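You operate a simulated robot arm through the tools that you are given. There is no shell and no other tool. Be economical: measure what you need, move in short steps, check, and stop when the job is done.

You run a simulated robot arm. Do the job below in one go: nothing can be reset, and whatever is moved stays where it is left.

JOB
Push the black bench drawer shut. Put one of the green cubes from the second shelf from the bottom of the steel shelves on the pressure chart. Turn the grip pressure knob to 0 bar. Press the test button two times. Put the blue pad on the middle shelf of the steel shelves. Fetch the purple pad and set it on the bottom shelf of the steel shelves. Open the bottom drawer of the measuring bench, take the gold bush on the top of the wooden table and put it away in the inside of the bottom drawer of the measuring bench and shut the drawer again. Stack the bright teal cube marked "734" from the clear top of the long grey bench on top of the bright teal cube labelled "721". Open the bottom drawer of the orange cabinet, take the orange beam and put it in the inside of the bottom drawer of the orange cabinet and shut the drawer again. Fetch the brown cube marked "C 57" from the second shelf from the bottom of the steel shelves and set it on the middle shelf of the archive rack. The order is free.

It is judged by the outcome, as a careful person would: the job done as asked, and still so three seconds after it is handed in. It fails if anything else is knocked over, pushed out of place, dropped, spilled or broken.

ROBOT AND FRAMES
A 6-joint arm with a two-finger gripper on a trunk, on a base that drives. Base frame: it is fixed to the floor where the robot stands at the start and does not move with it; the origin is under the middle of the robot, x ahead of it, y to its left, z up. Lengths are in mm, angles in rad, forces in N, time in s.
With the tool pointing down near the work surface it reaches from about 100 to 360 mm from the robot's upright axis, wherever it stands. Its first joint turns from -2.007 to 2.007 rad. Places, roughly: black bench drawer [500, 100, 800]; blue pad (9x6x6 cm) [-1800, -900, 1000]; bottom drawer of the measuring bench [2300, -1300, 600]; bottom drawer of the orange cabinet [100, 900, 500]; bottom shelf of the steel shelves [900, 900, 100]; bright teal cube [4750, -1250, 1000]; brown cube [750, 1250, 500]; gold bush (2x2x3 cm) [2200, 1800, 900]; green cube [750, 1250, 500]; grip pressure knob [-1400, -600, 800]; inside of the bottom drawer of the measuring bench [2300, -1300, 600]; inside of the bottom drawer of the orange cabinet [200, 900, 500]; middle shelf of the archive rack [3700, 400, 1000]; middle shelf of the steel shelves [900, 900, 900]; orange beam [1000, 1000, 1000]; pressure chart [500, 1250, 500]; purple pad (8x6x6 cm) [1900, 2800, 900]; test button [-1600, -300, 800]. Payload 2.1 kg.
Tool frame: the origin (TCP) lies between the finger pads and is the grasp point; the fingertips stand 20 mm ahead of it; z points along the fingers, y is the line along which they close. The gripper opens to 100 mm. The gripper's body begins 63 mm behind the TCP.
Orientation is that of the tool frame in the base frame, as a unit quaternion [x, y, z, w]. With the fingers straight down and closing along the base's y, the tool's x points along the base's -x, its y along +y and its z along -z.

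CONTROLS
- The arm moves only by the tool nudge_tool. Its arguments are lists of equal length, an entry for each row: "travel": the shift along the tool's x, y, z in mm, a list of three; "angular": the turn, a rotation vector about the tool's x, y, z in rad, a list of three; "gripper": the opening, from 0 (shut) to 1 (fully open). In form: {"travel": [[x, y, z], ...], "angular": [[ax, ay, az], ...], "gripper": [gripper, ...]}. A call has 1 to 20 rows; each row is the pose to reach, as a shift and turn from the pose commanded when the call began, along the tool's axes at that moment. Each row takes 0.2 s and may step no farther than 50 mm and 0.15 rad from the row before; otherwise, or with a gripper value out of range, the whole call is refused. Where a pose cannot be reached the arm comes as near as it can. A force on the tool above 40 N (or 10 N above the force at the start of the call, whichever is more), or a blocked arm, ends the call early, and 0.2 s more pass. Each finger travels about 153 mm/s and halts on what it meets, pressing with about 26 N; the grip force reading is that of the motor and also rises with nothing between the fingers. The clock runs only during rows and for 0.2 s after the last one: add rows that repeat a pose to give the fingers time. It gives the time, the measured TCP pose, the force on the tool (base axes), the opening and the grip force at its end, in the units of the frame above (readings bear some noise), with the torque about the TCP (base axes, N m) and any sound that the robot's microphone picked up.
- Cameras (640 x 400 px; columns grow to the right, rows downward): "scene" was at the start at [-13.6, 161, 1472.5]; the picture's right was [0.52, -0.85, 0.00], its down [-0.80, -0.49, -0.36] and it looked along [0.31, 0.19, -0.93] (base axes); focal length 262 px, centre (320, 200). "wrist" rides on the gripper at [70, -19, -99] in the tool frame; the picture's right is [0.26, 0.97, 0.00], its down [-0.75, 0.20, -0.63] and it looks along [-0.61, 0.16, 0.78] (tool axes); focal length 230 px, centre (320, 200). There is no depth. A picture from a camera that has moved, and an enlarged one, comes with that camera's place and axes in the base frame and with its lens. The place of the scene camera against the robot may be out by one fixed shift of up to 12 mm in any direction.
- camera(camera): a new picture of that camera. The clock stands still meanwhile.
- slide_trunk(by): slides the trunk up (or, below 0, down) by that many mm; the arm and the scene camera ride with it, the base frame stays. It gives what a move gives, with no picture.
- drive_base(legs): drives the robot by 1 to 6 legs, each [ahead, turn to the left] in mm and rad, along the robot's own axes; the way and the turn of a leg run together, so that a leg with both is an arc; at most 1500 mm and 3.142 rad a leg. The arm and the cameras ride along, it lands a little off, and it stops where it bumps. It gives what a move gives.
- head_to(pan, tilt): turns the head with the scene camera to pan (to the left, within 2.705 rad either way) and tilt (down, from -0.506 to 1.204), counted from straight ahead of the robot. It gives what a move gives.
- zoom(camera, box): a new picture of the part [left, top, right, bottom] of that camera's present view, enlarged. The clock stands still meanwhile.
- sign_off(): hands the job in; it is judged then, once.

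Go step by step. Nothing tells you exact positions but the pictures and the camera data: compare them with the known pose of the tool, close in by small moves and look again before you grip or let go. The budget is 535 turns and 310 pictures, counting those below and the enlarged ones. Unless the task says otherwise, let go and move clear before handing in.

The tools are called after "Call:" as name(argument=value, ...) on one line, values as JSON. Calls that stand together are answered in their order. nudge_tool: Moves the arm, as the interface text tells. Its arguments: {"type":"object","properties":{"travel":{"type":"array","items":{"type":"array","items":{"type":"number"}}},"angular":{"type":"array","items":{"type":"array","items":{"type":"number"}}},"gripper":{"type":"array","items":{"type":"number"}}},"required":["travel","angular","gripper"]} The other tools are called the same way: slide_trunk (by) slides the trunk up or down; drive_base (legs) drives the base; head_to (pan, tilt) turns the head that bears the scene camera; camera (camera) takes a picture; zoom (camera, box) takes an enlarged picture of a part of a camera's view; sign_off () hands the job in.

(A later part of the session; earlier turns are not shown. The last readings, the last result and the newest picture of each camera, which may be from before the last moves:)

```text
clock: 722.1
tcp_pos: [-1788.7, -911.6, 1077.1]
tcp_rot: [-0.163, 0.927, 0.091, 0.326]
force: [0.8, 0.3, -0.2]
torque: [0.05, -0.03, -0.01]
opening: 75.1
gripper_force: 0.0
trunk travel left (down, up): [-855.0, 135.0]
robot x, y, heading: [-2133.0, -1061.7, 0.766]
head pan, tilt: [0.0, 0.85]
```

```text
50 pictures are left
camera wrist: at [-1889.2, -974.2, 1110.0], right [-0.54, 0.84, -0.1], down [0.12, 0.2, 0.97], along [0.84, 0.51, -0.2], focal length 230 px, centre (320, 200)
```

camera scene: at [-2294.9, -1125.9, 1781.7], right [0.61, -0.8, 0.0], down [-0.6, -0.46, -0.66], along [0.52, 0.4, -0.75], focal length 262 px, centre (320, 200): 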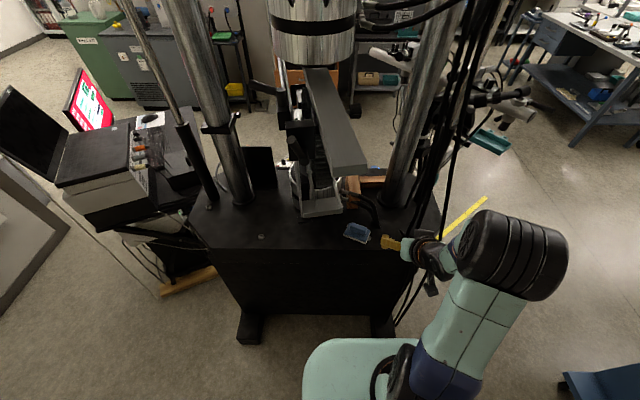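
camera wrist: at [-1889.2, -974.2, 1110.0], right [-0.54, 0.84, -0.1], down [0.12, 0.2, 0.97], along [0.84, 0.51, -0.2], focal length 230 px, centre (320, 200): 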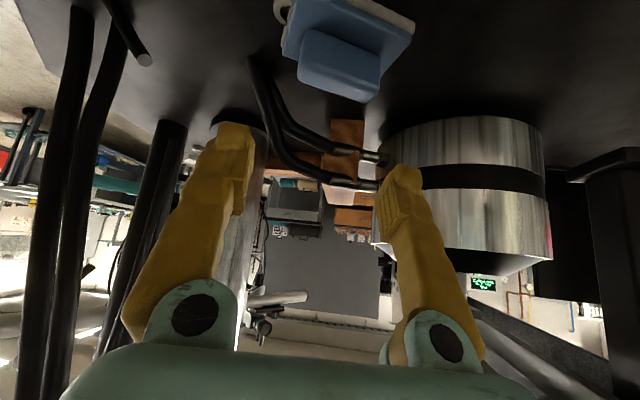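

Forward 27 mm, then lowering.

Call:
drive_base(legs=[[26, 0]])

Call:
slide_trunk(by=-70)

Call:
camera(camera="wrist")

```text
clock: 722.9
tcp_pos: [-1768.4, -892.0, 1078.4]
tcp_rot: [-0.162, 0.927, 0.09, 0.326]
force: [-0.9, -1.0, 0.3]
torque: [0.05, -0.03, 0.03]
opening: 75.0
gripper_force: 0.0
trunk travel left (down, up): [-855.0, 135.0]
robot x, y, heading: [-2110.1, -1046.2, 0.77]
head pan, tilt: [0.0, 0.85]
```

```text
clock: 724.0
tcp_pos: [-1764.2, -887.7, 1005.9]
tcp_rot: [-0.164, 0.928, 0.088, 0.323]
force: [-0.4, 0.3, 0.4]
torque: [-0.01, 0.02, 0.01]
opening: 75.3
gripper_force: 0.1
trunk travel left (down, up): [-785.0, 205.0]
robot x, y, heading: [-2109.3, -1044.3, 0.769]
head pan, tilt: [0.0, 0.85]
```

```text
49 pictures are left
camera wrist: at [-1864.7, -950.4, 1037.9], right [-0.54, 0.84, -0.11], down [0.12, 0.2, 0.97], along [0.83, 0.51, -0.21], focal length 230 px, centre (320, 200)
```

wrist: 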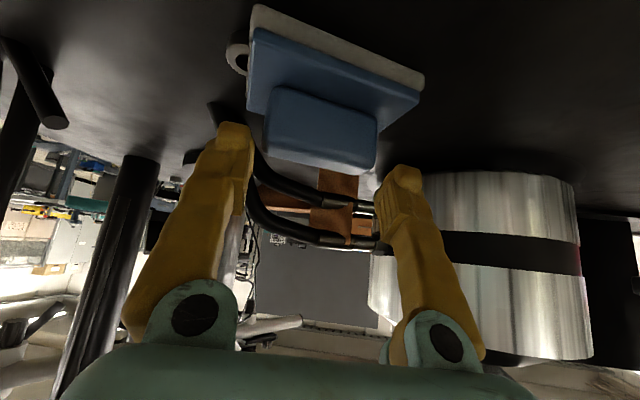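

Nearly there: 20 mm lower and 14 mm forward.

Call:
slide_trunk(by=-20)

Call:
drive_base(legs=[[13, 0]])

Call:
camera(camera="wrist")

```text
clock: 724.7
tcp_pos: [-1763.3, -888.3, 985.5]
tcp_rot: [-0.164, 0.928, 0.087, 0.323]
force: [-0.3, -0.3, 0.1]
torque: [-0.02, 0.01, 0.0]
opening: 75.2
gripper_force: 0.0
trunk travel left (down, up): [-765.0, 225.0]
robot x, y, heading: [-2113.3, -1043.6, 0.766]
head pan, tilt: [0.0, 0.85]
```

```text
clock: 725.4
tcp_pos: [-1756.0, -880.5, 986.5]
tcp_rot: [-0.163, 0.928, 0.088, 0.325]
force: [-0.1, -0.4, 0.7]
torque: [0.01, -0.02, 0.0]
opening: 75.2
gripper_force: 0.0
trunk travel left (down, up): [-765.0, 225.0]
robot x, y, heading: [-2101.5, -1037.1, 0.773]
head pan, tilt: [0.0, 0.85]
```

```text
48 pictures are left
camera wrist: at [-1856.4, -942.3, 1018.3], right [-0.54, 0.84, -0.11], down [0.12, 0.2, 0.97], along [0.83, 0.51, -0.21], focal length 230 px, centre (320, 200)
```

wrist: 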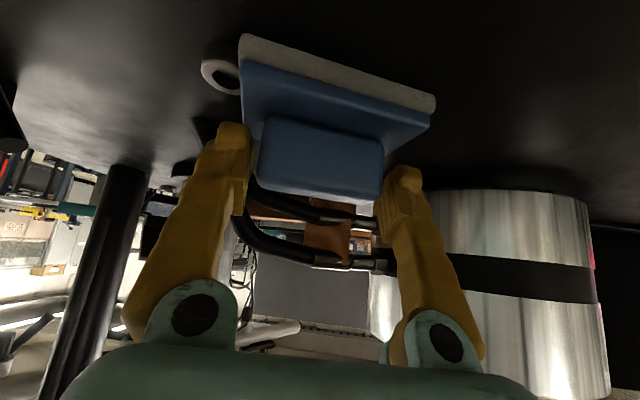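

Call:
slide_trunk(by=-6)

Call:
nudge_tool(travel=[[0, 0, 0], [0, 0, 0], [0, 0, 0], [0, 0, 0]], angular=[[0, 0, 0], [0, 0, 0], [0, 0, 0], [0, 0, 0]], gripper=[0.6, 0.45, 0.35, 0.35])

Call:
slide_trunk(by=60)

Call:
camera(camera="wrist")

```text
clock: 726.0
tcp_pos: [-1754.2, -879.1, 980.6]
tcp_rot: [-0.164, 0.927, 0.088, 0.326]
force: [2.7, 0.1, 13.9]
torque: [-0.52, -0.3, 0.16]
opening: 75.2
gripper_force: 0.1
trunk travel left (down, up): [-759.0, 231.0]
robot x, y, heading: [-2100.8, -1034.8, 0.768]
head pan, tilt: [0.0, 0.85]
```

```text
clock: 727.0
tcp_pos: [-1755.4, -877.8, 980.4]
tcp_rot: [-0.165, 0.927, 0.089, 0.326]
force: [4.3, 1.6, 28.6]
torque: [-1.25, -0.62, 0.2]
opening: 64.4
gripper_force: 26.1
trunk travel left (down, up): [-759.0, 231.0]
robot x, y, heading: [-2103.5, -1035.0, 0.766]
head pan, tilt: [0.0, 0.85]
```

```text
clock: 728.0
tcp_pos: [-1754.4, -878.5, 1040.9]
tcp_rot: [-0.164, 0.928, 0.088, 0.323]
force: [0.1, 0.0, 0.0]
torque: [0.03, 0.01, 0.04]
opening: 63.8
gripper_force: 26.0
trunk travel left (down, up): [-819.0, 171.0]
robot x, y, heading: [-2102.7, -1035.5, 0.765]
head pan, tilt: [0.0, 0.85]
```

```text
47 pictures are left
camera wrist: at [-1855.3, -941.1, 1071.7], right [-0.54, 0.84, -0.11], down [0.12, 0.2, 0.97], along [0.83, 0.51, -0.21], focal length 230 px, centre (320, 200)
```

wrist: 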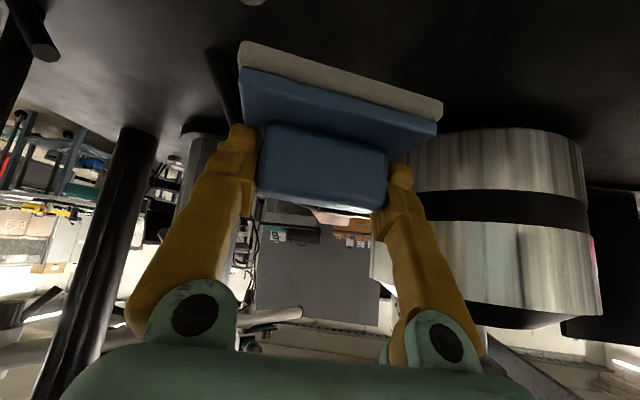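

The blue pad is held. Backing out and retracing the way around the machine.

Call:
drive_base(legs=[[-180, 0], [0, -1.699], [724, 0], [0, 1.04]])

Call:
camera(camera="wrist")

```text
clock: 739.9
tcp_pos: [-1432.5, -1849.2, 1039.4]
tcp_rot: [0.149, 0.93, -0.023, 0.334]
force: [0.2, 0.3, -0.8]
torque: [-0.01, 0.04, 0.01]
opening: 62.7
gripper_force: 25.7
trunk travel left (down, up): [-819.0, 171.0]
robot x, y, heading: [-1803.1, -1752.4, 0.096]
head pan, tilt: [0.0, 0.85]
```

```text
46 pictures are left
camera wrist: at [-1549.7, -1835.9, 1071.8], right [0.1, 0.99, -0.11], down [0.22, 0.08, 0.97], along [0.97, -0.12, -0.21], focal length 230 px, centre (320, 200)
```

wrist: 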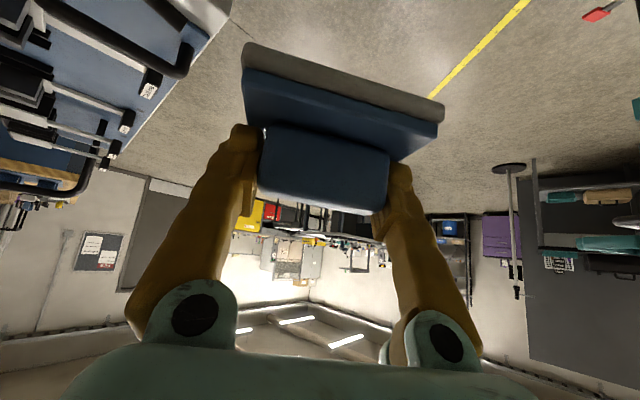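

Path ahead is clear. Continuing around.

Call:
drive_base(legs=[[735, 0], [0, 0.225], [790, 0], [0, 0.06], [1240, 0]])

Call:
camera(camera="wrist")

```text
clock: 754.8
tcp_pos: [1200.9, -966.5, 1039.2]
tcp_rot: [0.015, 0.942, 0.025, 0.333]
force: [-0.8, 0.3, -0.5]
torque: [-0.01, -0.01, -0.01]
opening: 63.2
gripper_force: 26.2
trunk travel left (down, up): [-819.0, 171.0]
robot x, y, heading: [821.2, -984.1, 0.384]
head pan, tilt: [0.0, 0.85]
```

```text
45 pictures are left
camera wrist: at [1085.1, -986.8, 1071.8], right [-0.19, 0.98, -0.11], down [0.19, 0.14, 0.97], along [0.96, 0.16, -0.21], focal length 230 px, centre (320, 200)
```

wrist: 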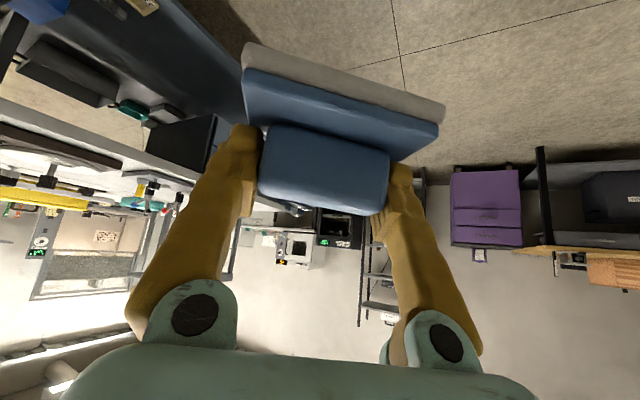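

Continuing along the aisle to the steel shelves.

Call:
drive_base(legs=[[0, 0.253], [1500, 0], [480, 0], [0, 1.571], [1224, 0], [0, 1.571]])

Call:
camera(camera="scene")

```text
clock: 779.1
tcp_pos: [1373.0, 1082.4, 1039.6]
tcp_rot: [0.937, 0.098, -0.328, 0.065]
force: [0.0, 0.1, -1.0]
torque: [0.0, 0.02, 0.01]
opening: 62.7
gripper_force: 26.3
trunk travel left (down, up): [-819.0, 171.0]
robot x, y, heading: [1742.8, 1189.8, -2.513]
head pan, tilt: [0.0, 0.85]
```

```text
44 pictures are left
camera scene: at [1806.5, 1056.5, 1615.7], right [-0.59, 0.81, 0.0], down [0.61, 0.44, -0.66], along [-0.53, -0.39, -0.75], focal length 262 px, centre (320, 200)
```

scene: 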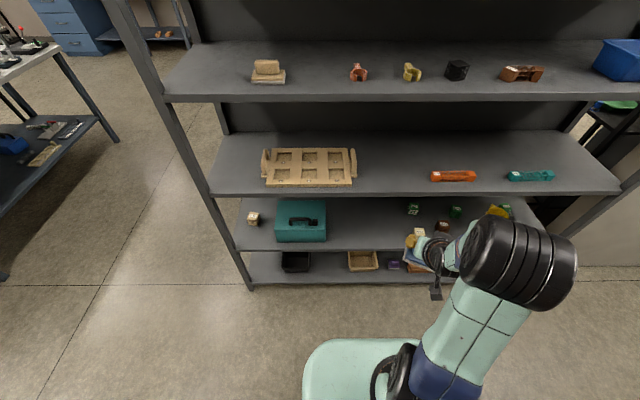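

The gap between the tray and the orange beam is free. Lowering slightly and driving in.

Call:
slide_trunk(by=-50)

Call:
drive_base(legs=[[340, 0]])

Call:
camera(camera="wrist")

Call:
camera(camera="scene")

```text
clock: 780.0
tcp_pos: [1372.8, 1082.9, 989.6]
tcp_rot: [0.937, 0.099, -0.328, 0.065]
force: [0.0, -0.7, -0.5]
torque: [0.0, -0.05, 0.01]
opening: 62.8
gripper_force: 25.9
trunk travel left (down, up): [-769.0, 221.0]
robot x, y, heading: [1740.0, 1188.7, -2.509]
head pan, tilt: [0.0, 0.85]
```

```text
clock: 782.2
tcp_pos: [1095.3, 877.3, 988.9]
tcp_rot: [0.937, 0.1, -0.328, 0.066]
force: [0.9, -0.1, -0.4]
torque: [-0.01, 0.01, 0.02]
opening: 62.9
gripper_force: 26.3
trunk travel left (down, up): [-769.0, 221.0]
robot x, y, heading: [1459.3, 982.4, -2.512]
head pan, tilt: [0.0, 0.85]
```

```text
43 pictures are left
camera wrist: at [1204.3, 923.4, 1021.9], right [0.42, -0.9, -0.11], down [-0.15, -0.18, 0.97], along [-0.89, -0.39, -0.21], focal length 230 px, centre (320, 200)
```

wrist: 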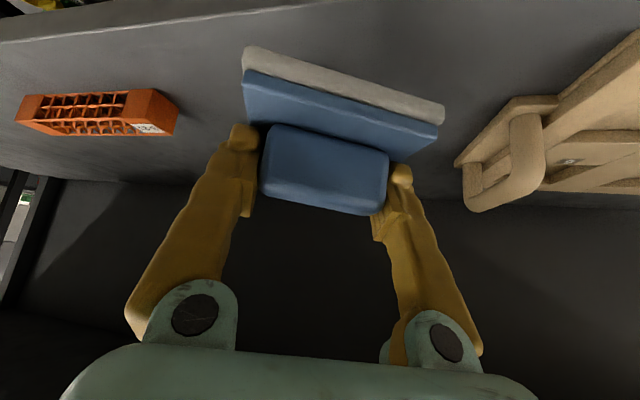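

```text
42 pictures are left
camera scene: at [1528.7, 854.2, 1565.7], right [-0.59, 0.81, 0.0], down [0.61, 0.44, -0.66], along [-0.53, -0.39, -0.75], focal length 262 px, centre (320, 200)
```

scene: 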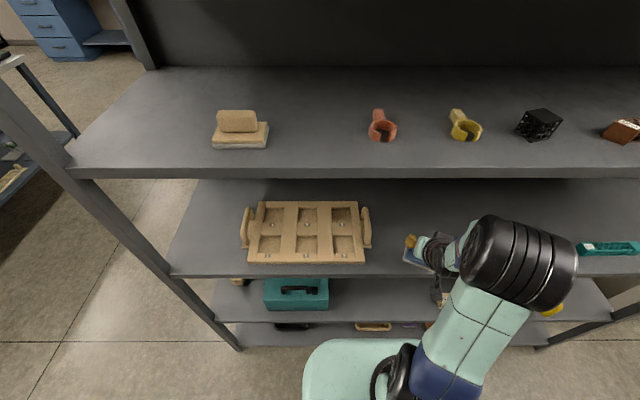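

Clear on both sides. Driving the last 95 mm and lowering.

Call:
drive_base(legs=[[95, 0]])

Call:
slide_trunk(by=-14)

Call:
slide_trunk(by=-8)

Call:
slide_trunk(by=-8)

Call:
camera(camera="wrist")

```text
clock: 783.4
tcp_pos: [1020.3, 824.0, 991.3]
tcp_rot: [0.937, 0.101, -0.328, 0.067]
force: [-0.7, 0.6, -1.6]
torque: [0.02, 0.02, 0.0]
opening: 62.5
gripper_force: 25.4
trunk travel left (down, up): [-769.0, 221.0]
robot x, y, heading: [1384.8, 931.7, -2.509]
head pan, tilt: [0.0, 0.85]
```

```text
clock: 784.0
tcp_pos: [1017.4, 822.0, 974.8]
tcp_rot: [0.937, 0.101, -0.328, 0.066]
force: [0.2, 0.3, -0.3]
torque: [0.03, 0.02, 0.01]
opening: 62.7
gripper_force: 25.9
trunk travel left (down, up): [-755.0, 235.0]
robot x, y, heading: [1384.0, 928.9, -2.512]
head pan, tilt: [0.0, 0.85]
```

```text
clock: 784.6
tcp_pos: [1018.1, 821.6, 968.4]
tcp_rot: [0.937, 0.101, -0.327, 0.066]
force: [-0.5, 0.1, -0.9]
torque: [0.0, 0.03, -0.03]
opening: 63.1
gripper_force: 25.6
trunk travel left (down, up): [-747.0, 243.0]
robot x, y, heading: [1385.6, 931.1, -2.511]
head pan, tilt: [0.0, 0.85]
```

```text
clock: 785.1
tcp_pos: [1018.7, 821.4, 959.7]
tcp_rot: [0.937, 0.101, -0.328, 0.066]
force: [0.6, -0.2, -0.1]
torque: [0.0, -0.01, 0.01]
opening: 62.9
gripper_force: 25.8
trunk travel left (down, up): [-739.0, 251.0]
robot x, y, heading: [1383.1, 934.1, -2.516]
head pan, tilt: [0.0, 0.85]
```

```text
41 pictures are left
camera wrist: at [1127.5, 867.5, 991.7], right [0.42, -0.9, -0.11], down [-0.15, -0.18, 0.97], along [-0.89, -0.39, -0.21], focal length 230 px, centre (320, 200)
```

wrist: 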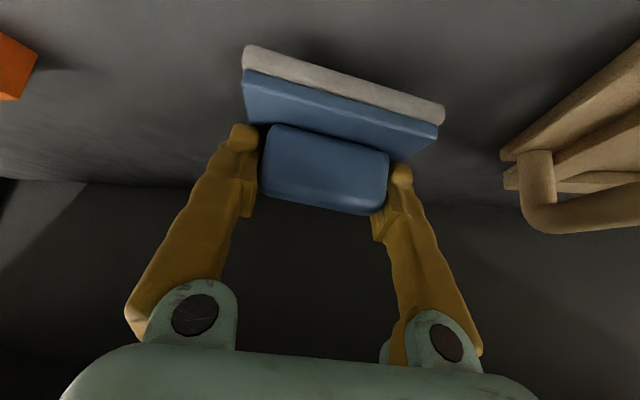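

Continuing down to contact.

Call:
slide_trunk(by=-6)

Call:
slide_trunk(by=-6)

Call:
slide_trunk(by=-6)

```text
clock: 785.7
tcp_pos: [1019.1, 822.3, 953.4]
tcp_rot: [0.937, 0.101, -0.329, 0.066]
force: [0.1, 0.1, -0.2]
torque: [0.0, -0.02, 0.0]
opening: 63.1
gripper_force: 26.3
trunk travel left (down, up): [-733.0, 257.0]
robot x, y, heading: [1387.7, 934.2, -2.512]
head pan, tilt: [0.0, 0.85]
```

```text
clock: 786.2
tcp_pos: [1017.6, 822.0, 947.3]
tcp_rot: [0.937, 0.101, -0.328, 0.066]
force: [0.1, 0.0, -0.6]
torque: [-0.02, 0.02, 0.02]
opening: 63.0
gripper_force: 26.1
trunk travel left (down, up): [-727.0, 263.0]
robot x, y, heading: [1386.1, 929.8, -2.51]
head pan, tilt: [0.0, 0.85]
```

```text
clock: 786.8
tcp_pos: [1019.1, 821.7, 943.4]
tcp_rot: [0.936, 0.101, -0.332, 0.066]
force: [-1.4, -0.8, 15.2]
torque: [0.58, 0.36, 0.03]
opening: 63.0
gripper_force: 25.4
trunk travel left (down, up): [-721.0, 269.0]
robot x, y, heading: [1384.1, 929.0, -2.511]
head pan, tilt: [0.0, 0.85]
```

Contact. Releasing and retreating along the fingers.

Call:
nudge_tool(travel=[[-1, 0, -1], [-1, 0, -1], [-1, 0, -1]], angular=[[0, 0, 0], [0, 0, 0], [0, 0, 0]], gripper=[0.75, 0.85, 0.85])

Call:
nudge_tool(travel=[[0, 0, -20], [0, 0, -45], [0, 0, -75]], angular=[[0, 0, 0], [0, 0, 0], [0, 0, 0]], gripper=[0.85, 0.85, 0.85])

Call:
camera(camera="wrist")

```text
clock: 787.6
tcp_pos: [1019.8, 821.8, 943.1]
tcp_rot: [0.937, 0.101, -0.328, 0.065]
force: [0.0, 0.1, 0.2]
torque: [0.0, -0.02, 0.0]
opening: 85.0
gripper_force: 0.1
trunk travel left (down, up): [-721.0, 269.0]
robot x, y, heading: [1385.9, 930.5, -2.507]
head pan, tilt: [0.0, 0.85]
```

```text
clock: 788.4
tcp_pos: [1047.6, 829.8, 996.7]
tcp_rot: [0.937, 0.102, -0.327, 0.071]
force: [0.4, -0.2, 0.6]
torque: [-0.01, 0.01, 0.02]
opening: 85.0
gripper_force: 0.0
out of reach, approached as far as the arm can: row 2, 3
trunk travel left (down, up): [-721.0, 269.0]
robot x, y, heading: [1385.7, 933.3, -2.512]
head pan, tilt: [0.0, 0.85]
```

```text
40 pictures are left
camera wrist: at [1156.7, 876.7, 1028.9], right [0.43, -0.9, -0.1], down [-0.15, -0.18, 0.97], along [-0.89, -0.4, -0.21], focal length 230 px, centre (320, 200)
```

wrist: 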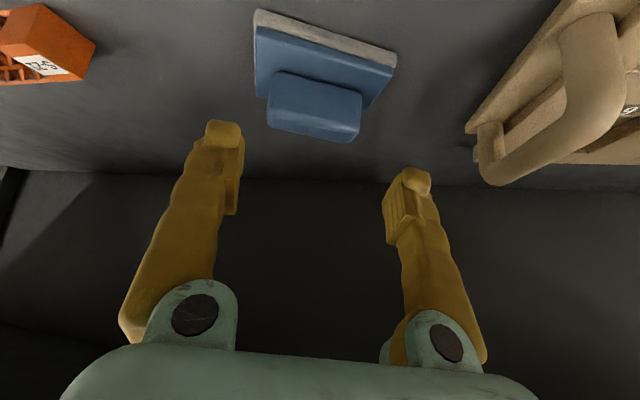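

The blue pad is on the middle shelf. Next the orange beam: back out and yaw the tool left so the fingers close across the beam.

Call:
drive_base(legs=[[-380, 0]])

Call:
nudge_tool(travel=[[0, 0, 0], [0, 0, 0], [0, 0, 0], [0, 0, 0], [0, 0, 0], [0, 0, 0], [0, 0, 0], [0, 0, 0], [0, 0, 0], [0, 0, 0], [0, 0, 0]], angular=[[-0.088, 0.009, -0.11], [-0.177, 0.019, -0.219], [-0.265, 0.028, -0.329], [-0.354, 0.037, -0.438], [-0.442, 0.046, -0.548], [-0.53, 0.056, -0.658], [-0.619, 0.065, -0.767], [-0.707, 0.074, -0.877], [-0.796, 0.084, -0.986], [-0.884, 0.093, -1.096], [-0.95, 0.1, -1.178]], gripper=[0.85, 0.85, 0.85, 0.85, 0.85, 0.85, 0.85, 0.85, 0.85, 0.85, 0.85])

Call:
camera(camera="scene")

```text
clock: 790.8
tcp_pos: [1354.6, 1053.2, 996.3]
tcp_rot: [0.936, 0.105, -0.326, 0.074]
force: [-0.5, -0.6, -0.3]
torque: [0.01, 0.0, 0.01]
opening: 85.3
gripper_force: 0.0
trunk travel left (down, up): [-721.0, 269.0]
robot x, y, heading: [1693.8, 1160.1, -2.504]
head pan, tilt: [0.0, 0.85]
```

```text
clock: 793.2
tcp_pos: [1353.8, 1053.0, 995.9]
tcp_rot: [0.606, 0.721, -0.187, 0.277]
force: [-0.3, 0.1, 0.7]
torque: [0.01, -0.01, -0.01]
opening: 85.3
gripper_force: 0.0
trunk travel left (down, up): [-721.0, 269.0]
robot x, y, heading: [1693.3, 1153.3, -2.506]
head pan, tilt: [0.0, 0.85]
```

```text
39 pictures are left
camera scene: at [1758.4, 1023.3, 1517.7], right [-0.59, 0.8, 0.0], down [0.6, 0.45, -0.66], along [-0.53, -0.39, -0.75], focal length 262 px, centre (320, 200)
```

scene: 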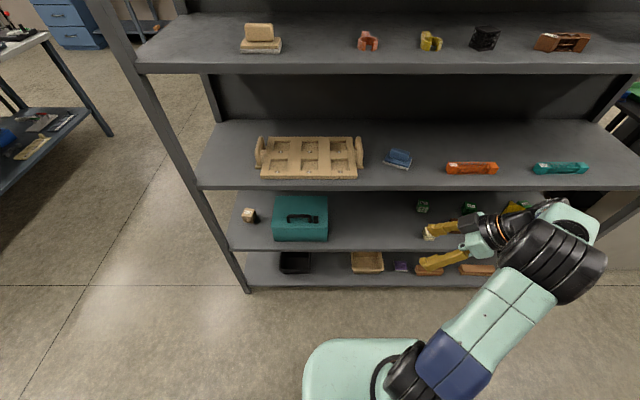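

The blue pad sits well on the middle shelf. Positioning for the orange beam at about (896, 1038).

Call:
drive_base(legs=[[0, -0.797], [510, 0], [0, 0.9]])

Call:
camera(camera="wrist")

```text
clock: 800.5
tcp_pos: [860.3, 1124.8, 995.6]
tcp_rot: [0.588, 0.736, -0.181, 0.282]
force: [0.0, 0.6, 0.3]
torque: [0.03, -0.01, -0.01]
opening: 84.8
gripper_force: 0.0
trunk travel left (down, up): [-721.0, 269.0]
robot x, y, heading: [1192.8, 1242.7, -2.457]
head pan, tilt: [0.0, 0.85]
```

```text
38 pictures are left
camera wrist: at [813.2, 1231.8, 1028.4], right [0.9, 0.43, -0.1], down [0.18, -0.15, 0.97], along [0.41, -0.89, -0.21], focal length 230 px, centre (320, 200)
```

wrist: 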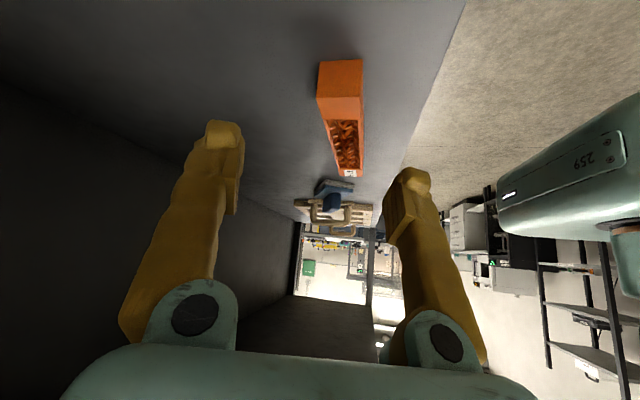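

The beam lies near the front edge, about 33 mm wide, centre ≈ (921, 1036). Pivoting over it.

Call:
drive_base(legs=[[0, 0.3215], [-12, 0]])

Call:
slide_trunk(by=-35)

Call:
camera(camera="wrist")

```text
clock: 802.4
tcp_pos: [922.7, 1034.4, 996.5]
tcp_rot: [0.46, 0.823, -0.132, 0.307]
force: [-0.9, 0.5, -0.2]
torque: [0.01, 0.0, 0.02]
opening: 85.2
gripper_force: 0.1
trunk travel left (down, up): [-721.0, 269.0]
robot x, y, heading: [1200.4, 1257.4, -2.122]
head pan, tilt: [0.0, 0.85]
```

```text
clock: 803.1
tcp_pos: [923.0, 1035.2, 960.4]
tcp_rot: [0.46, 0.823, -0.132, 0.308]
force: [-0.5, 0.7, -0.1]
torque: [-0.01, 0.03, 0.0]
opening: 85.1
gripper_force: 0.0
trunk travel left (down, up): [-686.0, 304.0]
robot x, y, heading: [1198.4, 1250.5, -2.126]
head pan, tilt: [0.0, 0.85]
```

```text
37 pictures are left
camera wrist: at [843.9, 1120.2, 993.5], right [0.71, 0.7, -0.1], down [0.22, -0.08, 0.97], along [0.67, -0.71, -0.21], focal length 230 px, centre (320, 200)
```

wrist: 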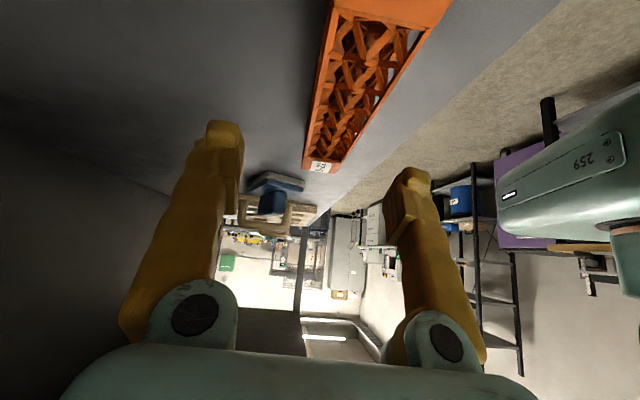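

The beam is 8 mm towards the front of the hand's centre; shifting and lowering.

Call:
nudge_tool(travel=[[0, 8, 0], [0, 8, 0]], angular=[[0, 0, 0], [0, 0, 0]], gripper=[0.75, 0.7])

Call:
slide_trunk(by=-38)

Call:
camera(camera="wrist")

```text
clock: 803.7
tcp_pos: [930.1, 1039.5, 960.8]
tcp_rot: [0.46, 0.822, -0.132, 0.307]
force: [-0.9, 0.6, 0.0]
torque: [0.0, -0.02, -0.04]
opening: 70.2
gripper_force: 0.0
trunk travel left (down, up): [-686.0, 304.0]
robot x, y, heading: [1201.8, 1256.5, -2.127]
head pan, tilt: [0.0, 0.85]
```

```text
clock: 804.6
tcp_pos: [929.7, 1038.3, 923.1]
tcp_rot: [0.459, 0.823, -0.133, 0.307]
force: [0.5, -0.2, 7.9]
torque: [-0.23, 0.26, -0.05]
opening: 70.6
gripper_force: 0.4
trunk travel left (down, up): [-648.0, 342.0]
robot x, y, heading: [1198.8, 1257.5, -2.123]
head pan, tilt: [0.0, 0.85]
```

```text
36 pictures are left
camera wrist: at [851.0, 1124.4, 956.4], right [0.71, 0.7, -0.1], down [0.22, -0.08, 0.97], along [0.67, -0.71, -0.21], focal length 230 px, centre (320, 200)
```

wrist: 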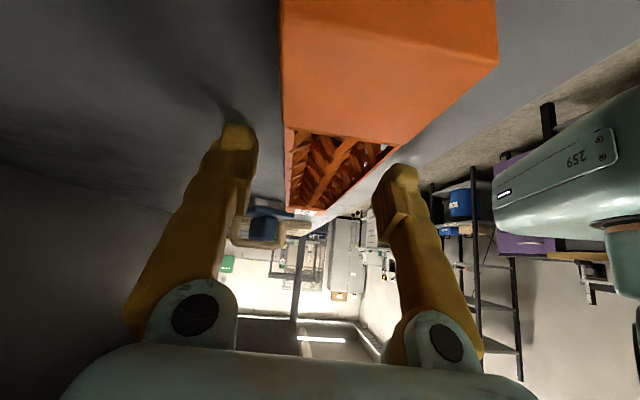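

Tips touch the shelf. Easing up 2 mm and closing on the beam.

Call:
slide_trunk(by=3)

Call:
nudge_tool(travel=[[0, 0, 0], [0, 0, 0], [0, 0, 0], [0, 0, 0]], angular=[[0, 0, 0], [0, 0, 0], [0, 0, 0], [0, 0, 0]], gripper=[0.5, 0.35, 0.2, 0.2])

Call:
camera(camera="wrist")

```text
clock: 805.1
tcp_pos: [931.7, 1038.0, 926.5]
tcp_rot: [0.46, 0.822, -0.132, 0.308]
force: [-0.4, 0.5, 0.1]
torque: [0.03, 0.02, 0.0]
opening: 70.1
gripper_force: 0.1
trunk travel left (down, up): [-651.0, 339.0]
robot x, y, heading: [1202.0, 1256.9, -2.12]
head pan, tilt: [0.0, 0.85]
```

```text
clock: 806.1
tcp_pos: [930.1, 1038.5, 926.9]
tcp_rot: [0.46, 0.822, -0.132, 0.308]
force: [0.1, -0.5, 1.4]
torque: [-0.13, -0.07, 0.01]
opening: 28.9
gripper_force: 26.2
trunk travel left (down, up): [-651.0, 339.0]
robot x, y, heading: [1197.6, 1254.9, -2.12]
head pan, tilt: [0.0, 0.85]
```

```text
35 pictures are left
camera wrist: at [850.7, 1124.3, 959.0], right [0.71, 0.7, -0.1], down [0.22, -0.08, 0.97], along [0.67, -0.71, -0.21], focal length 230 px, centre (320, 200)
```

wrist: 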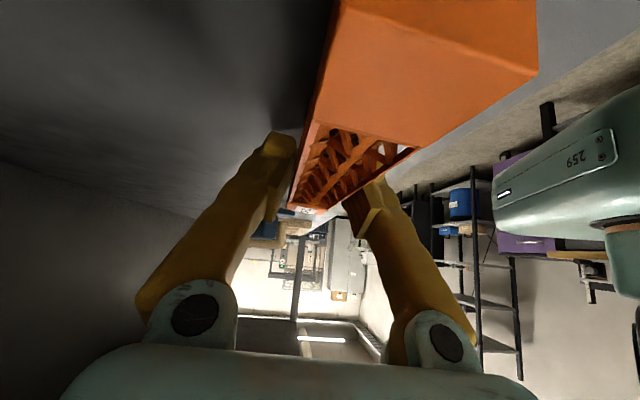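

Gripped at its middle (29 mm). Lifting and backing out.

Call:
slide_trunk(by=45)

Call:
drive_base(legs=[[-380, 0]])

Call:
camera(camera="scene")

```text
clock: 807.0
tcp_pos: [929.6, 1038.2, 973.1]
tcp_rot: [0.46, 0.822, -0.133, 0.308]
force: [0.3, -0.6, -1.2]
torque: [0.0, -0.01, -0.02]
opening: 28.6
gripper_force: 25.4
trunk travel left (down, up): [-696.0, 294.0]
robot x, y, heading: [1200.2, 1250.4, -2.125]
head pan, tilt: [0.0, 0.85]
```

```text
clock: 809.3
tcp_pos: [1124.4, 1357.1, 971.6]
tcp_rot: [0.461, 0.822, -0.133, 0.307]
force: [0.3, 0.6, -0.3]
torque: [0.02, 0.03, 0.01]
opening: 29.0
gripper_force: 25.8
trunk travel left (down, up): [-696.0, 294.0]
robot x, y, heading: [1393.8, 1568.9, -2.131]
head pan, tilt: [0.0, 0.85]
```

```text
34 pictures are left
camera scene: at [1502.9, 1474.1, 1492.7], right [-0.85, 0.53, 0.0], down [0.4, 0.64, -0.66], along [-0.35, -0.56, -0.75], focal length 262 px, centre (320, 200)
```

scene: 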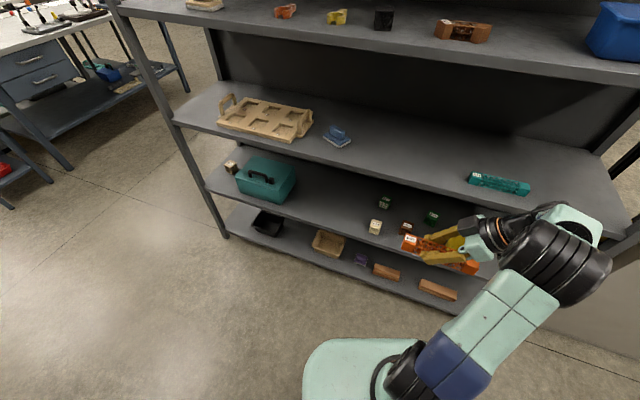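

The beam is out; everything else is in place. I'll extend the arm ahead a bit for the drawer, then drive around to the orange cabinet.

Call:
nudge_tool(travel=[[-12, -40, 10], [-24, -80, 20], [-36, -120, 30]], angular=[[0, 0, 0], [0, 0, 0], [0, 0, 0]], gripper=[0.2, 0.2, 0.2])

Call:
drive_base(legs=[[0, 1.197], [1500, 0], [183, 0], [0, -1.571], [1500, 0], [750, 0]])

Call:
drive_base(legs=[[0, -1.571], [1500, 0], [340, 0], [0, -1.571]])

Call:
camera(camera="scene")

```text
clock: 810.1
tcp_pos: [1060.9, 1259.0, 959.9]
tcp_rot: [0.464, 0.82, -0.133, 0.308]
force: [0.5, -0.4, -1.4]
torque: [-0.01, -0.04, 0.04]
opening: 28.5
gripper_force: 26.0
out of reach, approached as far as the arm can: row 3
trunk travel left (down, up): [-696.0, 294.0]
robot x, y, heading: [1395.7, 1570.4, -2.131]
head pan, tilt: [0.0, 0.85]
```

```text
clock: 836.2
tcp_pos: [168.2, -1327.2, 961.1]
tcp_rot: [0.6, 0.726, -0.186, 0.279]
force: [0.4, -0.5, -1.6]
torque: [-0.01, 0.0, 0.0]
opening: 28.7
gripper_force: 25.9
trunk travel left (down, up): [-696.0, 294.0]
robot x, y, heading: [591.9, -1152.0, -2.485]
head pan, tilt: [0.0, 0.85]
```

```text
clock: 853.2
tcp_pos: [-109.8, 477.0, 960.1]
tcp_rot: [0.723, -0.604, -0.278, -0.187]
force: [-0.2, 0.5, -1.1]
torque: [0.01, -0.01, 0.01]
opening: 28.8
gripper_force: 26.1
trunk travel left (down, up): [-696.0, 294.0]
robot x, y, heading: [-535.6, 308.2, 0.642]
head pan, tilt: [0.0, 0.85]
```

```text
33 pictures are left
camera scene: at [-605.5, 420.3, 1492.7], right [0.6, -0.8, 0.0], down [-0.6, -0.45, -0.66], along [0.53, 0.4, -0.75], focal length 262 px, centre (320, 200)
```

scene: 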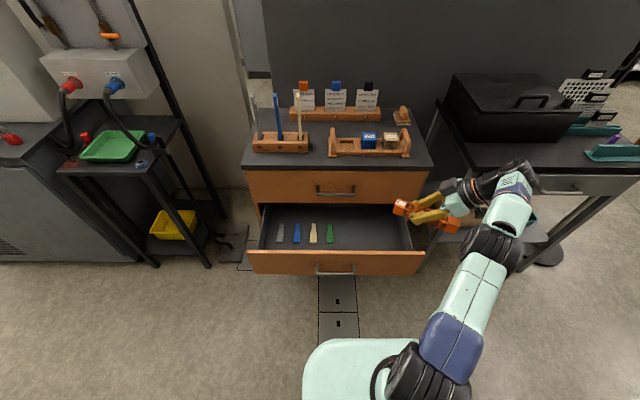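

Aligning the beam over the free right part of the drawer.

Call:
drive_base(legs=[[0, 0.048], [185, 0]])

Call:
slide_trunk(by=-270)

Call:
camera(camera="scene")

Call:
camera(camera="wrist")

```text
clock: 855.1
tcp_pos: [24.2, 614.9, 960.1]
tcp_rot: [0.736, -0.588, -0.282, -0.181]
force: [-0.2, 0.5, -1.1]
torque: [0.02, 0.01, -0.02]
opening: 28.6
gripper_force: 26.1
trunk travel left (down, up): [-696.0, 294.0]
robot x, y, heading: [-394.2, 424.6, 0.689]
head pan, tilt: [0.0, 0.85]
```

```text
clock: 857.9
tcp_pos: [25.5, 613.3, 689.6]
tcp_rot: [0.736, -0.588, -0.282, -0.181]
force: [-1.1, 0.1, 0.1]
torque: [0.02, 0.0, 0.01]
opening: 28.9
gripper_force: 25.9
trunk travel left (down, up): [-426.0, 564.0]
robot x, y, heading: [-390.9, 424.7, 0.691]
head pan, tilt: [0.0, 0.85]
```

```text
32 pictures are left
camera scene: at [-468.2, 535.1, 1222.7], right [0.64, -0.77, 0.0], down [-0.58, -0.48, -0.66], along [0.51, 0.42, -0.75], focal length 262 px, centre (320, 200)
```

scene: 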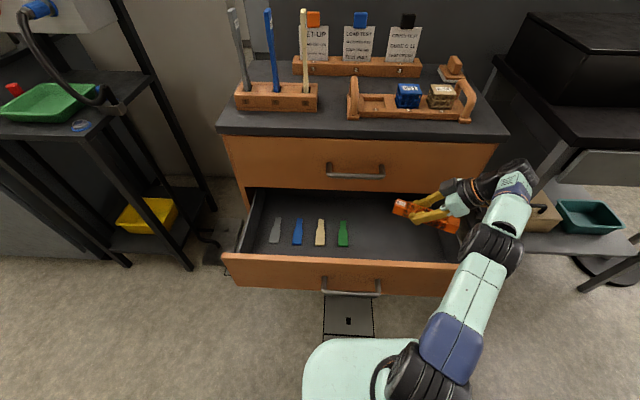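

```text
31 pictures are left
camera wrist: at [74.2, 504.6, 722.2], right [-0.9, -0.43, -0.1], down [-0.18, 0.15, 0.97], along [-0.41, 0.89, -0.21], focal length 230 px, centre (320, 200)
```

wrist: 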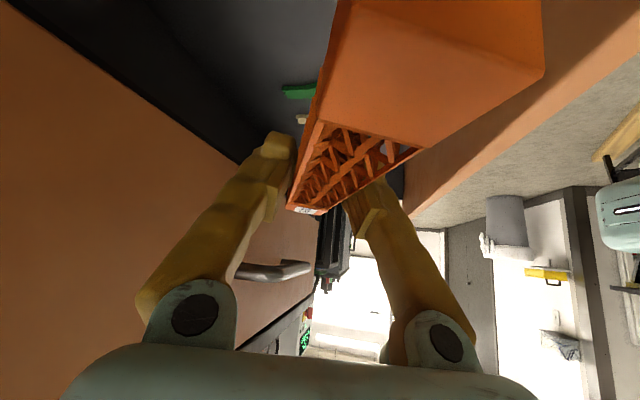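

The camera bracket would come close to the drawer's right wall, so I'll pivot left ~48 mm first, then lower.

Call:
drive_base(legs=[[0, 0.105], [-10, 0]])

Call:
slide_trunk(by=-110)

Call:
camera(camera="scene")

Call:
camera(camera="wrist")

```text
clock: 859.2
tcp_pos: [-3.3, 648.5, 690.0]
tcp_rot: [0.766, -0.549, -0.291, -0.166]
force: [0.3, 0.0, -0.2]
torque: [-0.01, -0.02, 0.02]
opening: 28.9
gripper_force: 26.0
trunk travel left (down, up): [-426.0, 564.0]
robot x, y, heading: [-398.4, 416.5, 0.792]
head pan, tilt: [0.0, 0.85]
```

```text
clock: 860.6
tcp_pos: [-5.0, 648.9, 579.8]
tcp_rot: [0.766, -0.548, -0.291, -0.166]
force: [-0.7, 0.3, -0.2]
torque: [0.01, 0.01, 0.0]
opening: 28.7
gripper_force: 26.5
trunk travel left (down, up): [-316.0, 674.0]
robot x, y, heading: [-398.0, 414.6, 0.794]
head pan, tilt: [0.0, 0.85]
```

```text
30 pictures are left
camera scene: at [-487.4, 519.4, 1112.7], right [0.71, -0.7, 0.0], down [-0.53, -0.54, -0.66], along [0.46, 0.47, -0.75], focal length 262 px, centre (320, 200)
```

scene: 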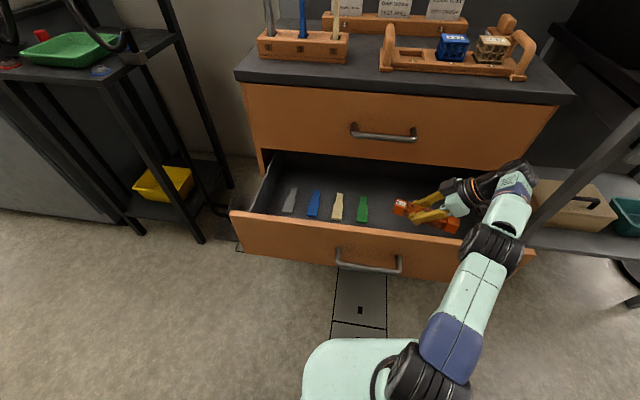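

```text
29 pictures are left
camera wrist: at [56.0, 545.4, 612.2], right [-0.85, -0.52, -0.1], down [-0.19, 0.13, 0.97], along [-0.5, 0.84, -0.21], focal length 230 px, centre (320, 200)
```

wrist: 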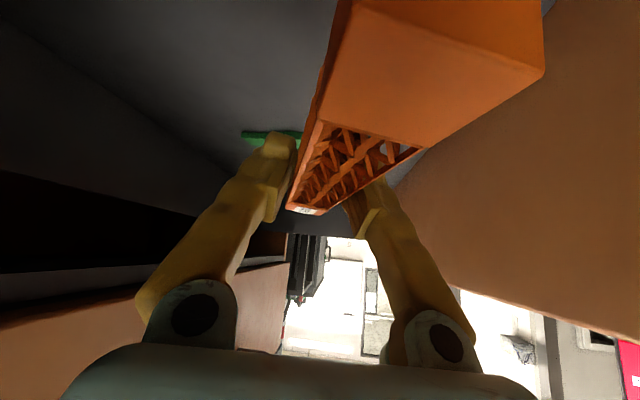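

Clear of the strips and walls. Lowering further to the drawer floor.

Call:
slide_trunk(by=-40)

Call:
slide_trunk(by=-12)

Call:
slide_trunk(by=-8)

Call:
slide_trunk(by=-8)

Call:
camera(camera="wrist")

```text
clock: 861.4
tcp_pos: [-3.8, 648.7, 539.1]
tcp_rot: [0.766, -0.548, -0.291, -0.166]
force: [-0.2, -0.3, -1.1]
torque: [-0.02, 0.01, -0.02]
opening: 28.8
gripper_force: 26.5
trunk travel left (down, up): [-276.0, 714.0]
robot x, y, heading: [-399.7, 418.7, 0.792]
head pan, tilt: [0.0, 0.85]
```

```text
clock: 862.0
tcp_pos: [-4.9, 649.6, 527.3]
tcp_rot: [0.766, -0.548, -0.291, -0.166]
force: [0.2, 0.1, -0.3]
torque: [0.01, 0.0, -0.02]
opening: 28.4
gripper_force: 25.7
trunk travel left (down, up): [-264.0, 726.0]
robot x, y, heading: [-403.0, 416.1, 0.789]
head pan, tilt: [0.0, 0.85]
```

```text
clock: 862.6
tcp_pos: [-4.1, 650.2, 520.9]
tcp_rot: [0.766, -0.548, -0.292, -0.166]
force: [0.4, 0.2, -0.4]
torque: [0.02, -0.01, 0.04]
opening: 28.7
gripper_force: 26.3
trunk travel left (down, up): [-256.0, 734.0]
robot x, y, heading: [-395.7, 412.8, 0.796]
head pan, tilt: [0.0, 0.85]
```

```text
clock: 863.1
tcp_pos: [-4.6, 649.5, 512.4]
tcp_rot: [0.766, -0.549, -0.291, -0.166]
force: [-0.3, 1.1, 0.2]
torque: [0.02, 0.01, -0.01]
opening: 28.4
gripper_force: 26.5
trunk travel left (down, up): [-248.0, 742.0]
robot x, y, heading: [-401.1, 412.7, 0.793]
head pan, tilt: [0.0, 0.85]
```

```text
28 pictures are left
camera wrist: at [56.0, 545.4, 544.1], right [-0.85, -0.52, -0.1], down [-0.19, 0.13, 0.97], along [-0.5, 0.84, -0.21], focal length 230 px, centre (320, 200)
```

wrist: 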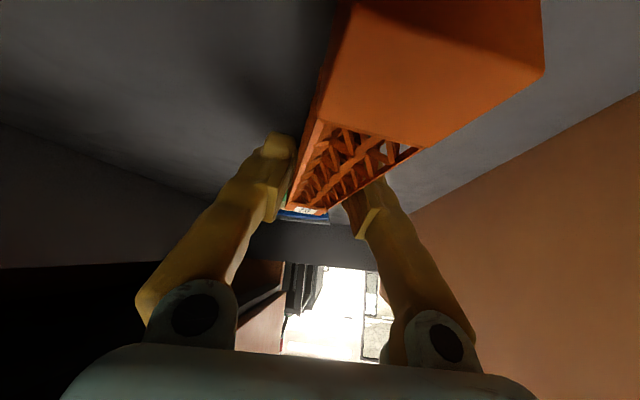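

Call:
slide_trunk(by=-8)

Call:
slide_trunk(by=-8)

Call:
slide_trunk(by=-8)

Call:
slide_trunk(by=-8)

```text
clock: 863.7
tcp_pos: [-5.9, 648.3, 505.7]
tcp_rot: [0.767, -0.548, -0.29, -0.168]
force: [1.4, 1.0, 14.0]
torque: [0.0, -0.22, 0.08]
opening: 28.7
gripper_force: 26.4
trunk travel left (down, up): [-240.0, 750.0]
robot x, y, heading: [-400.6, 415.8, 0.792]
head pan, tilt: [0.0, 0.85]
```

```text
clock: 864.2
tcp_pos: [-3.5, 650.1, 502.1]
tcp_rot: [0.767, -0.546, -0.289, -0.175]
force: [1.3, 0.8, 19.2]
torque: [-0.03, -0.36, 0.12]
opening: 29.1
gripper_force: 26.0
trunk travel left (down, up): [-233.0, 757.0]
robot x, y, heading: [-398.8, 416.6, 0.798]
head pan, tilt: [0.0, 0.85]
stopped: the force on the tool passed its limit at 43 N (the readings are from after the stop); the commanded pose is now the measured one
```

```text
clock: 864.6
tcp_pos: [-3.1, 650.8, 501.6]
tcp_rot: [0.768, -0.544, -0.287, -0.179]
force: [1.6, -0.9, 20.0]
torque: [-0.14, -0.42, 0.24]
opening: 28.6
gripper_force: 26.4
trunk travel left (down, up): [-229.0, 761.0]
robot x, y, heading: [-400.7, 417.2, 0.791]
head pan, tilt: [0.0, 0.85]
stopped: the force on the tool passed its limit at 47 N (the readings are from after the stop); the commanded pose is now the measured one
```

```text
clock: 865.0
tcp_pos: [-1.3, 651.1, 501.8]
tcp_rot: [0.768, -0.543, -0.286, -0.185]
force: [2.6, 0.1, 19.6]
torque: [-0.11, -0.35, 0.2]
opening: 28.5
gripper_force: 25.9
trunk travel left (down, up): [-226.0, 764.0]
robot x, y, heading: [-398.2, 418.0, 0.796]
head pan, tilt: [0.0, 0.85]
stopped: the force on the tool passed its limit at 47 N (the readings are from after the stop); the commanded pose is now the measured one
```

The beam rests on the drawer floor. Easing up a few mm, opening, and rising out.

Call:
slide_trunk(by=6)

Call:
nudge_tool(travel=[[0, 0, 0], [0, 0, 0], [0, 0, 0]], angular=[[0, 0, 0], [0, 0, 0], [0, 0, 0]], gripper=[0.4, 0.55, 0.55])

Call:
slide_trunk(by=60)

Call:
camera(camera="wrist")

```text
clock: 865.6
tcp_pos: [-1.1, 651.1, 503.5]
tcp_rot: [0.767, -0.545, -0.287, -0.18]
force: [-0.5, -0.1, -1.6]
torque: [0.03, 0.0, 0.0]
opening: 28.9
gripper_force: 26.2
trunk travel left (down, up): [-232.0, 758.0]
robot x, y, heading: [-400.3, 418.3, 0.79]
head pan, tilt: [0.0, 0.85]
```

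```text
clock: 866.4
tcp_pos: [-0.2, 652.2, 504.0]
tcp_rot: [0.767, -0.544, -0.288, -0.18]
force: [-0.3, 0.3, -0.9]
torque: [0.01, -0.05, 0.0]
opening: 55.2
gripper_force: 0.0
trunk travel left (down, up): [-232.0, 758.0]
robot x, y, heading: [-397.5, 417.4, 0.789]
head pan, tilt: [0.0, 0.85]
```

```text
clock: 867.4
tcp_pos: [-1.0, 651.7, 565.9]
tcp_rot: [0.767, -0.545, -0.287, -0.18]
force: [-0.4, 0.1, 0.0]
torque: [0.01, 0.0, -0.01]
opening: 54.8
gripper_force: 0.1
trunk travel left (down, up): [-292.0, 698.0]
robot x, y, heading: [-397.6, 416.8, 0.788]
head pan, tilt: [0.0, 0.85]
```

```text
27 pictures are left
camera wrist: at [58.3, 547.5, 596.3], right [-0.84, -0.52, -0.13], down [-0.22, 0.11, 0.97], along [-0.49, 0.85, -0.2], focal length 230 px, centre (320, 200)
```

wrist: 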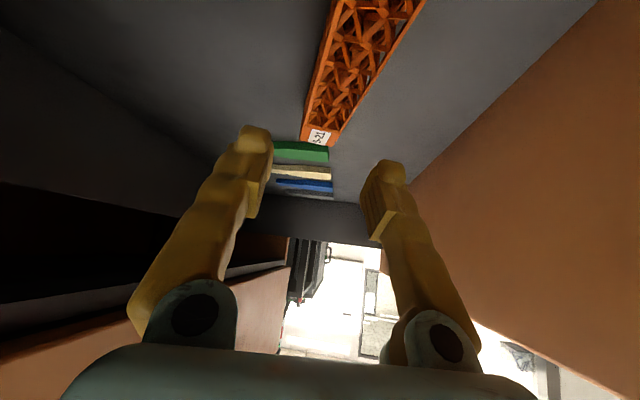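

The beam lies neatly in the drawer. Rising, backing away and preparing to push the drawer shut.

Call:
slide_trunk(by=260)

Call:
drive_base(legs=[[-380, 0], [0, -0.153]])

Call:
nudge_tool(travel=[[0, 0, 0], [0, 0, 0], [0, 0, 0], [0, 0, 0], [0, 0, 0], [0, 0, 0], [0, 0, 0], [0, 0, 0]], angular=[[0.098, 0, 0.114], [0.196, 0, 0.228], [0.294, 0, 0.342], [0.392, 0, 0.456], [0.49, 0, 0.57], [0.588, 0, 0.684], [0.686, 0, 0.798], [0.78, 0, 0.908]], gripper=[0, 0, 0, 0, 0, 0, 0, 0])

Call:
nudge_tool(travel=[[33, 0, -28], [66, 0, -56], [90, 0, -78]], angular=[[0, -0.06, 0], [0, -0.12, 0], [0, -0.16, 0]], gripper=[0, 0, 0])

Call:
slide_trunk(by=-240)

Call:
camera(camera="scene")

```text
clock: 870.0
tcp_pos: [0.1, 651.7, 824.8]
tcp_rot: [0.767, -0.545, -0.287, -0.181]
force: [0.4, -0.2, 0.3]
torque: [0.0, -0.04, 0.03]
opening: 55.0
gripper_force: 0.0
trunk travel left (down, up): [-552.0, 438.0]
robot x, y, heading: [-402.0, 411.8, 0.792]
head pan, tilt: [0.0, 0.85]
```

```text
clock: 873.1
tcp_pos: [-240.7, 314.8, 825.4]
tcp_rot: [0.724, -0.6, -0.273, -0.202]
force: [0.5, 0.1, -0.5]
torque: [0.03, 0.0, 0.02]
opening: 54.9
gripper_force: 0.1
trunk travel left (down, up): [-552.0, 438.0]
robot x, y, heading: [-670.9, 141.1, 0.644]
head pan, tilt: [0.0, 0.85]
```

```text
clock: 874.9
tcp_pos: [-242.5, 314.7, 826.3]
tcp_rot: [-0.267, 0.905, 0.091, 0.317]
force: [0.3, 0.1, 0.0]
torque: [0.0, -0.03, 0.01]
opening: 0.0
gripper_force: 25.7
trunk travel left (down, up): [-552.0, 438.0]
robot x, y, heading: [-671.3, 138.2, 0.646]
head pan, tilt: [0.0, 0.85]
```

```text
clock: 875.7
tcp_pos: [-323.1, 243.7, 838.7]
tcp_rot: [-0.26, 0.877, 0.114, 0.387]
force: [-0.6, -0.3, -0.4]
torque: [0.0, -0.03, -0.03]
opening: 0.0
gripper_force: 26.5
out of reach, approached as far as the arm can: row 3
trunk travel left (down, up): [-552.0, 438.0]
robot x, y, heading: [-669.2, 141.8, 0.644]
head pan, tilt: [0.0, 0.85]
```

```text
clock: 878.2
tcp_pos: [-322.6, 243.1, 598.5]
tcp_rot: [-0.261, 0.877, 0.114, 0.386]
force: [1.2, 0.5, 0.2]
torque: [0.0, -0.02, 0.01]
opening: 0.0
gripper_force: 25.7
trunk travel left (down, up): [-312.0, 678.0]
robot x, y, heading: [-668.5, 142.3, 0.643]
head pan, tilt: [0.0, 0.85]
```

```text
26 pictures are left
camera scene: at [-741.4, 254.7, 1108.1], right [0.6, -0.8, 0.0], down [-0.6, -0.45, -0.66], along [0.53, 0.4, -0.75], focal length 262 px, centre (320, 200)
```

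scene: 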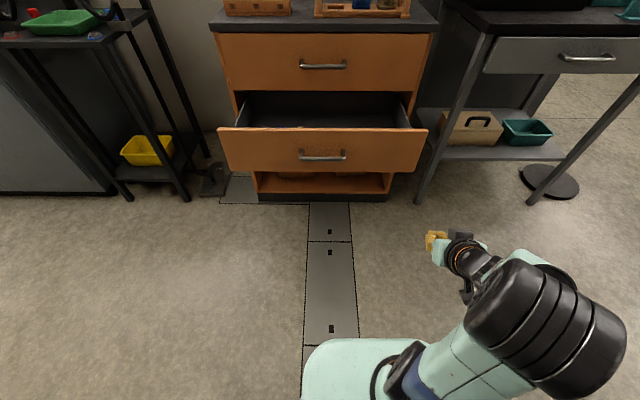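

Shifting left to push near the drawer's middle, and lowering a little.

Call:
drive_base(legs=[[0, 1.565], [150, 0], [0, -1.571], [330, 0]])

Call:
slide_trunk(by=-28)

Call:
camera(camera="wrist")

```text
clock: 889.0
tcp_pos: [-136.0, 545.5, 598.4]
tcp_rot: [-0.247, 0.881, 0.108, 0.389]
force: [0.7, 0.0, -0.3]
torque: [0.0, 0.0, -0.01]
opening: 0.2
gripper_force: 26.0
trunk travel left (down, up): [-312.0, 678.0]
robot x, y, heading: [-489.9, 453.2, 0.614]
head pan, tilt: [0.0, 0.85]
```

```text
clock: 889.7
tcp_pos: [-136.3, 546.0, 570.5]
tcp_rot: [-0.246, 0.881, 0.107, 0.388]
force: [-0.3, 0.1, -0.6]
torque: [0.01, 0.01, 0.0]
opening: 0.3
gripper_force: 25.8
trunk travel left (down, up): [-284.0, 706.0]
robot x, y, heading: [-481.5, 454.2, 0.612]
head pan, tilt: [0.0, 0.85]
```

```text
25 pictures are left
camera wrist: at [-228.3, 467.1, 585.9], right [-0.65, 0.74, -0.19], down [-0.07, 0.2, 0.98], along [0.76, 0.65, -0.08], focal length 230 px, centre (320, 200)
```

wrist: 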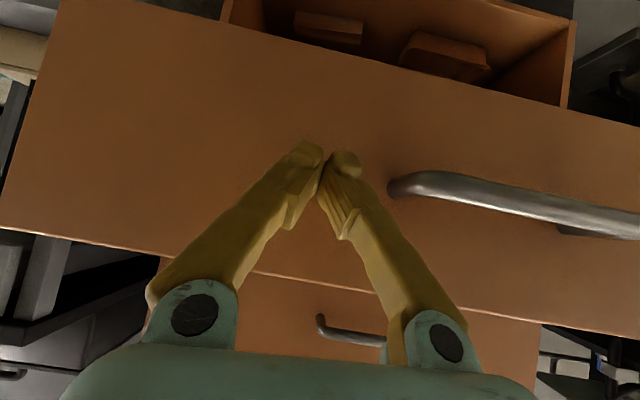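

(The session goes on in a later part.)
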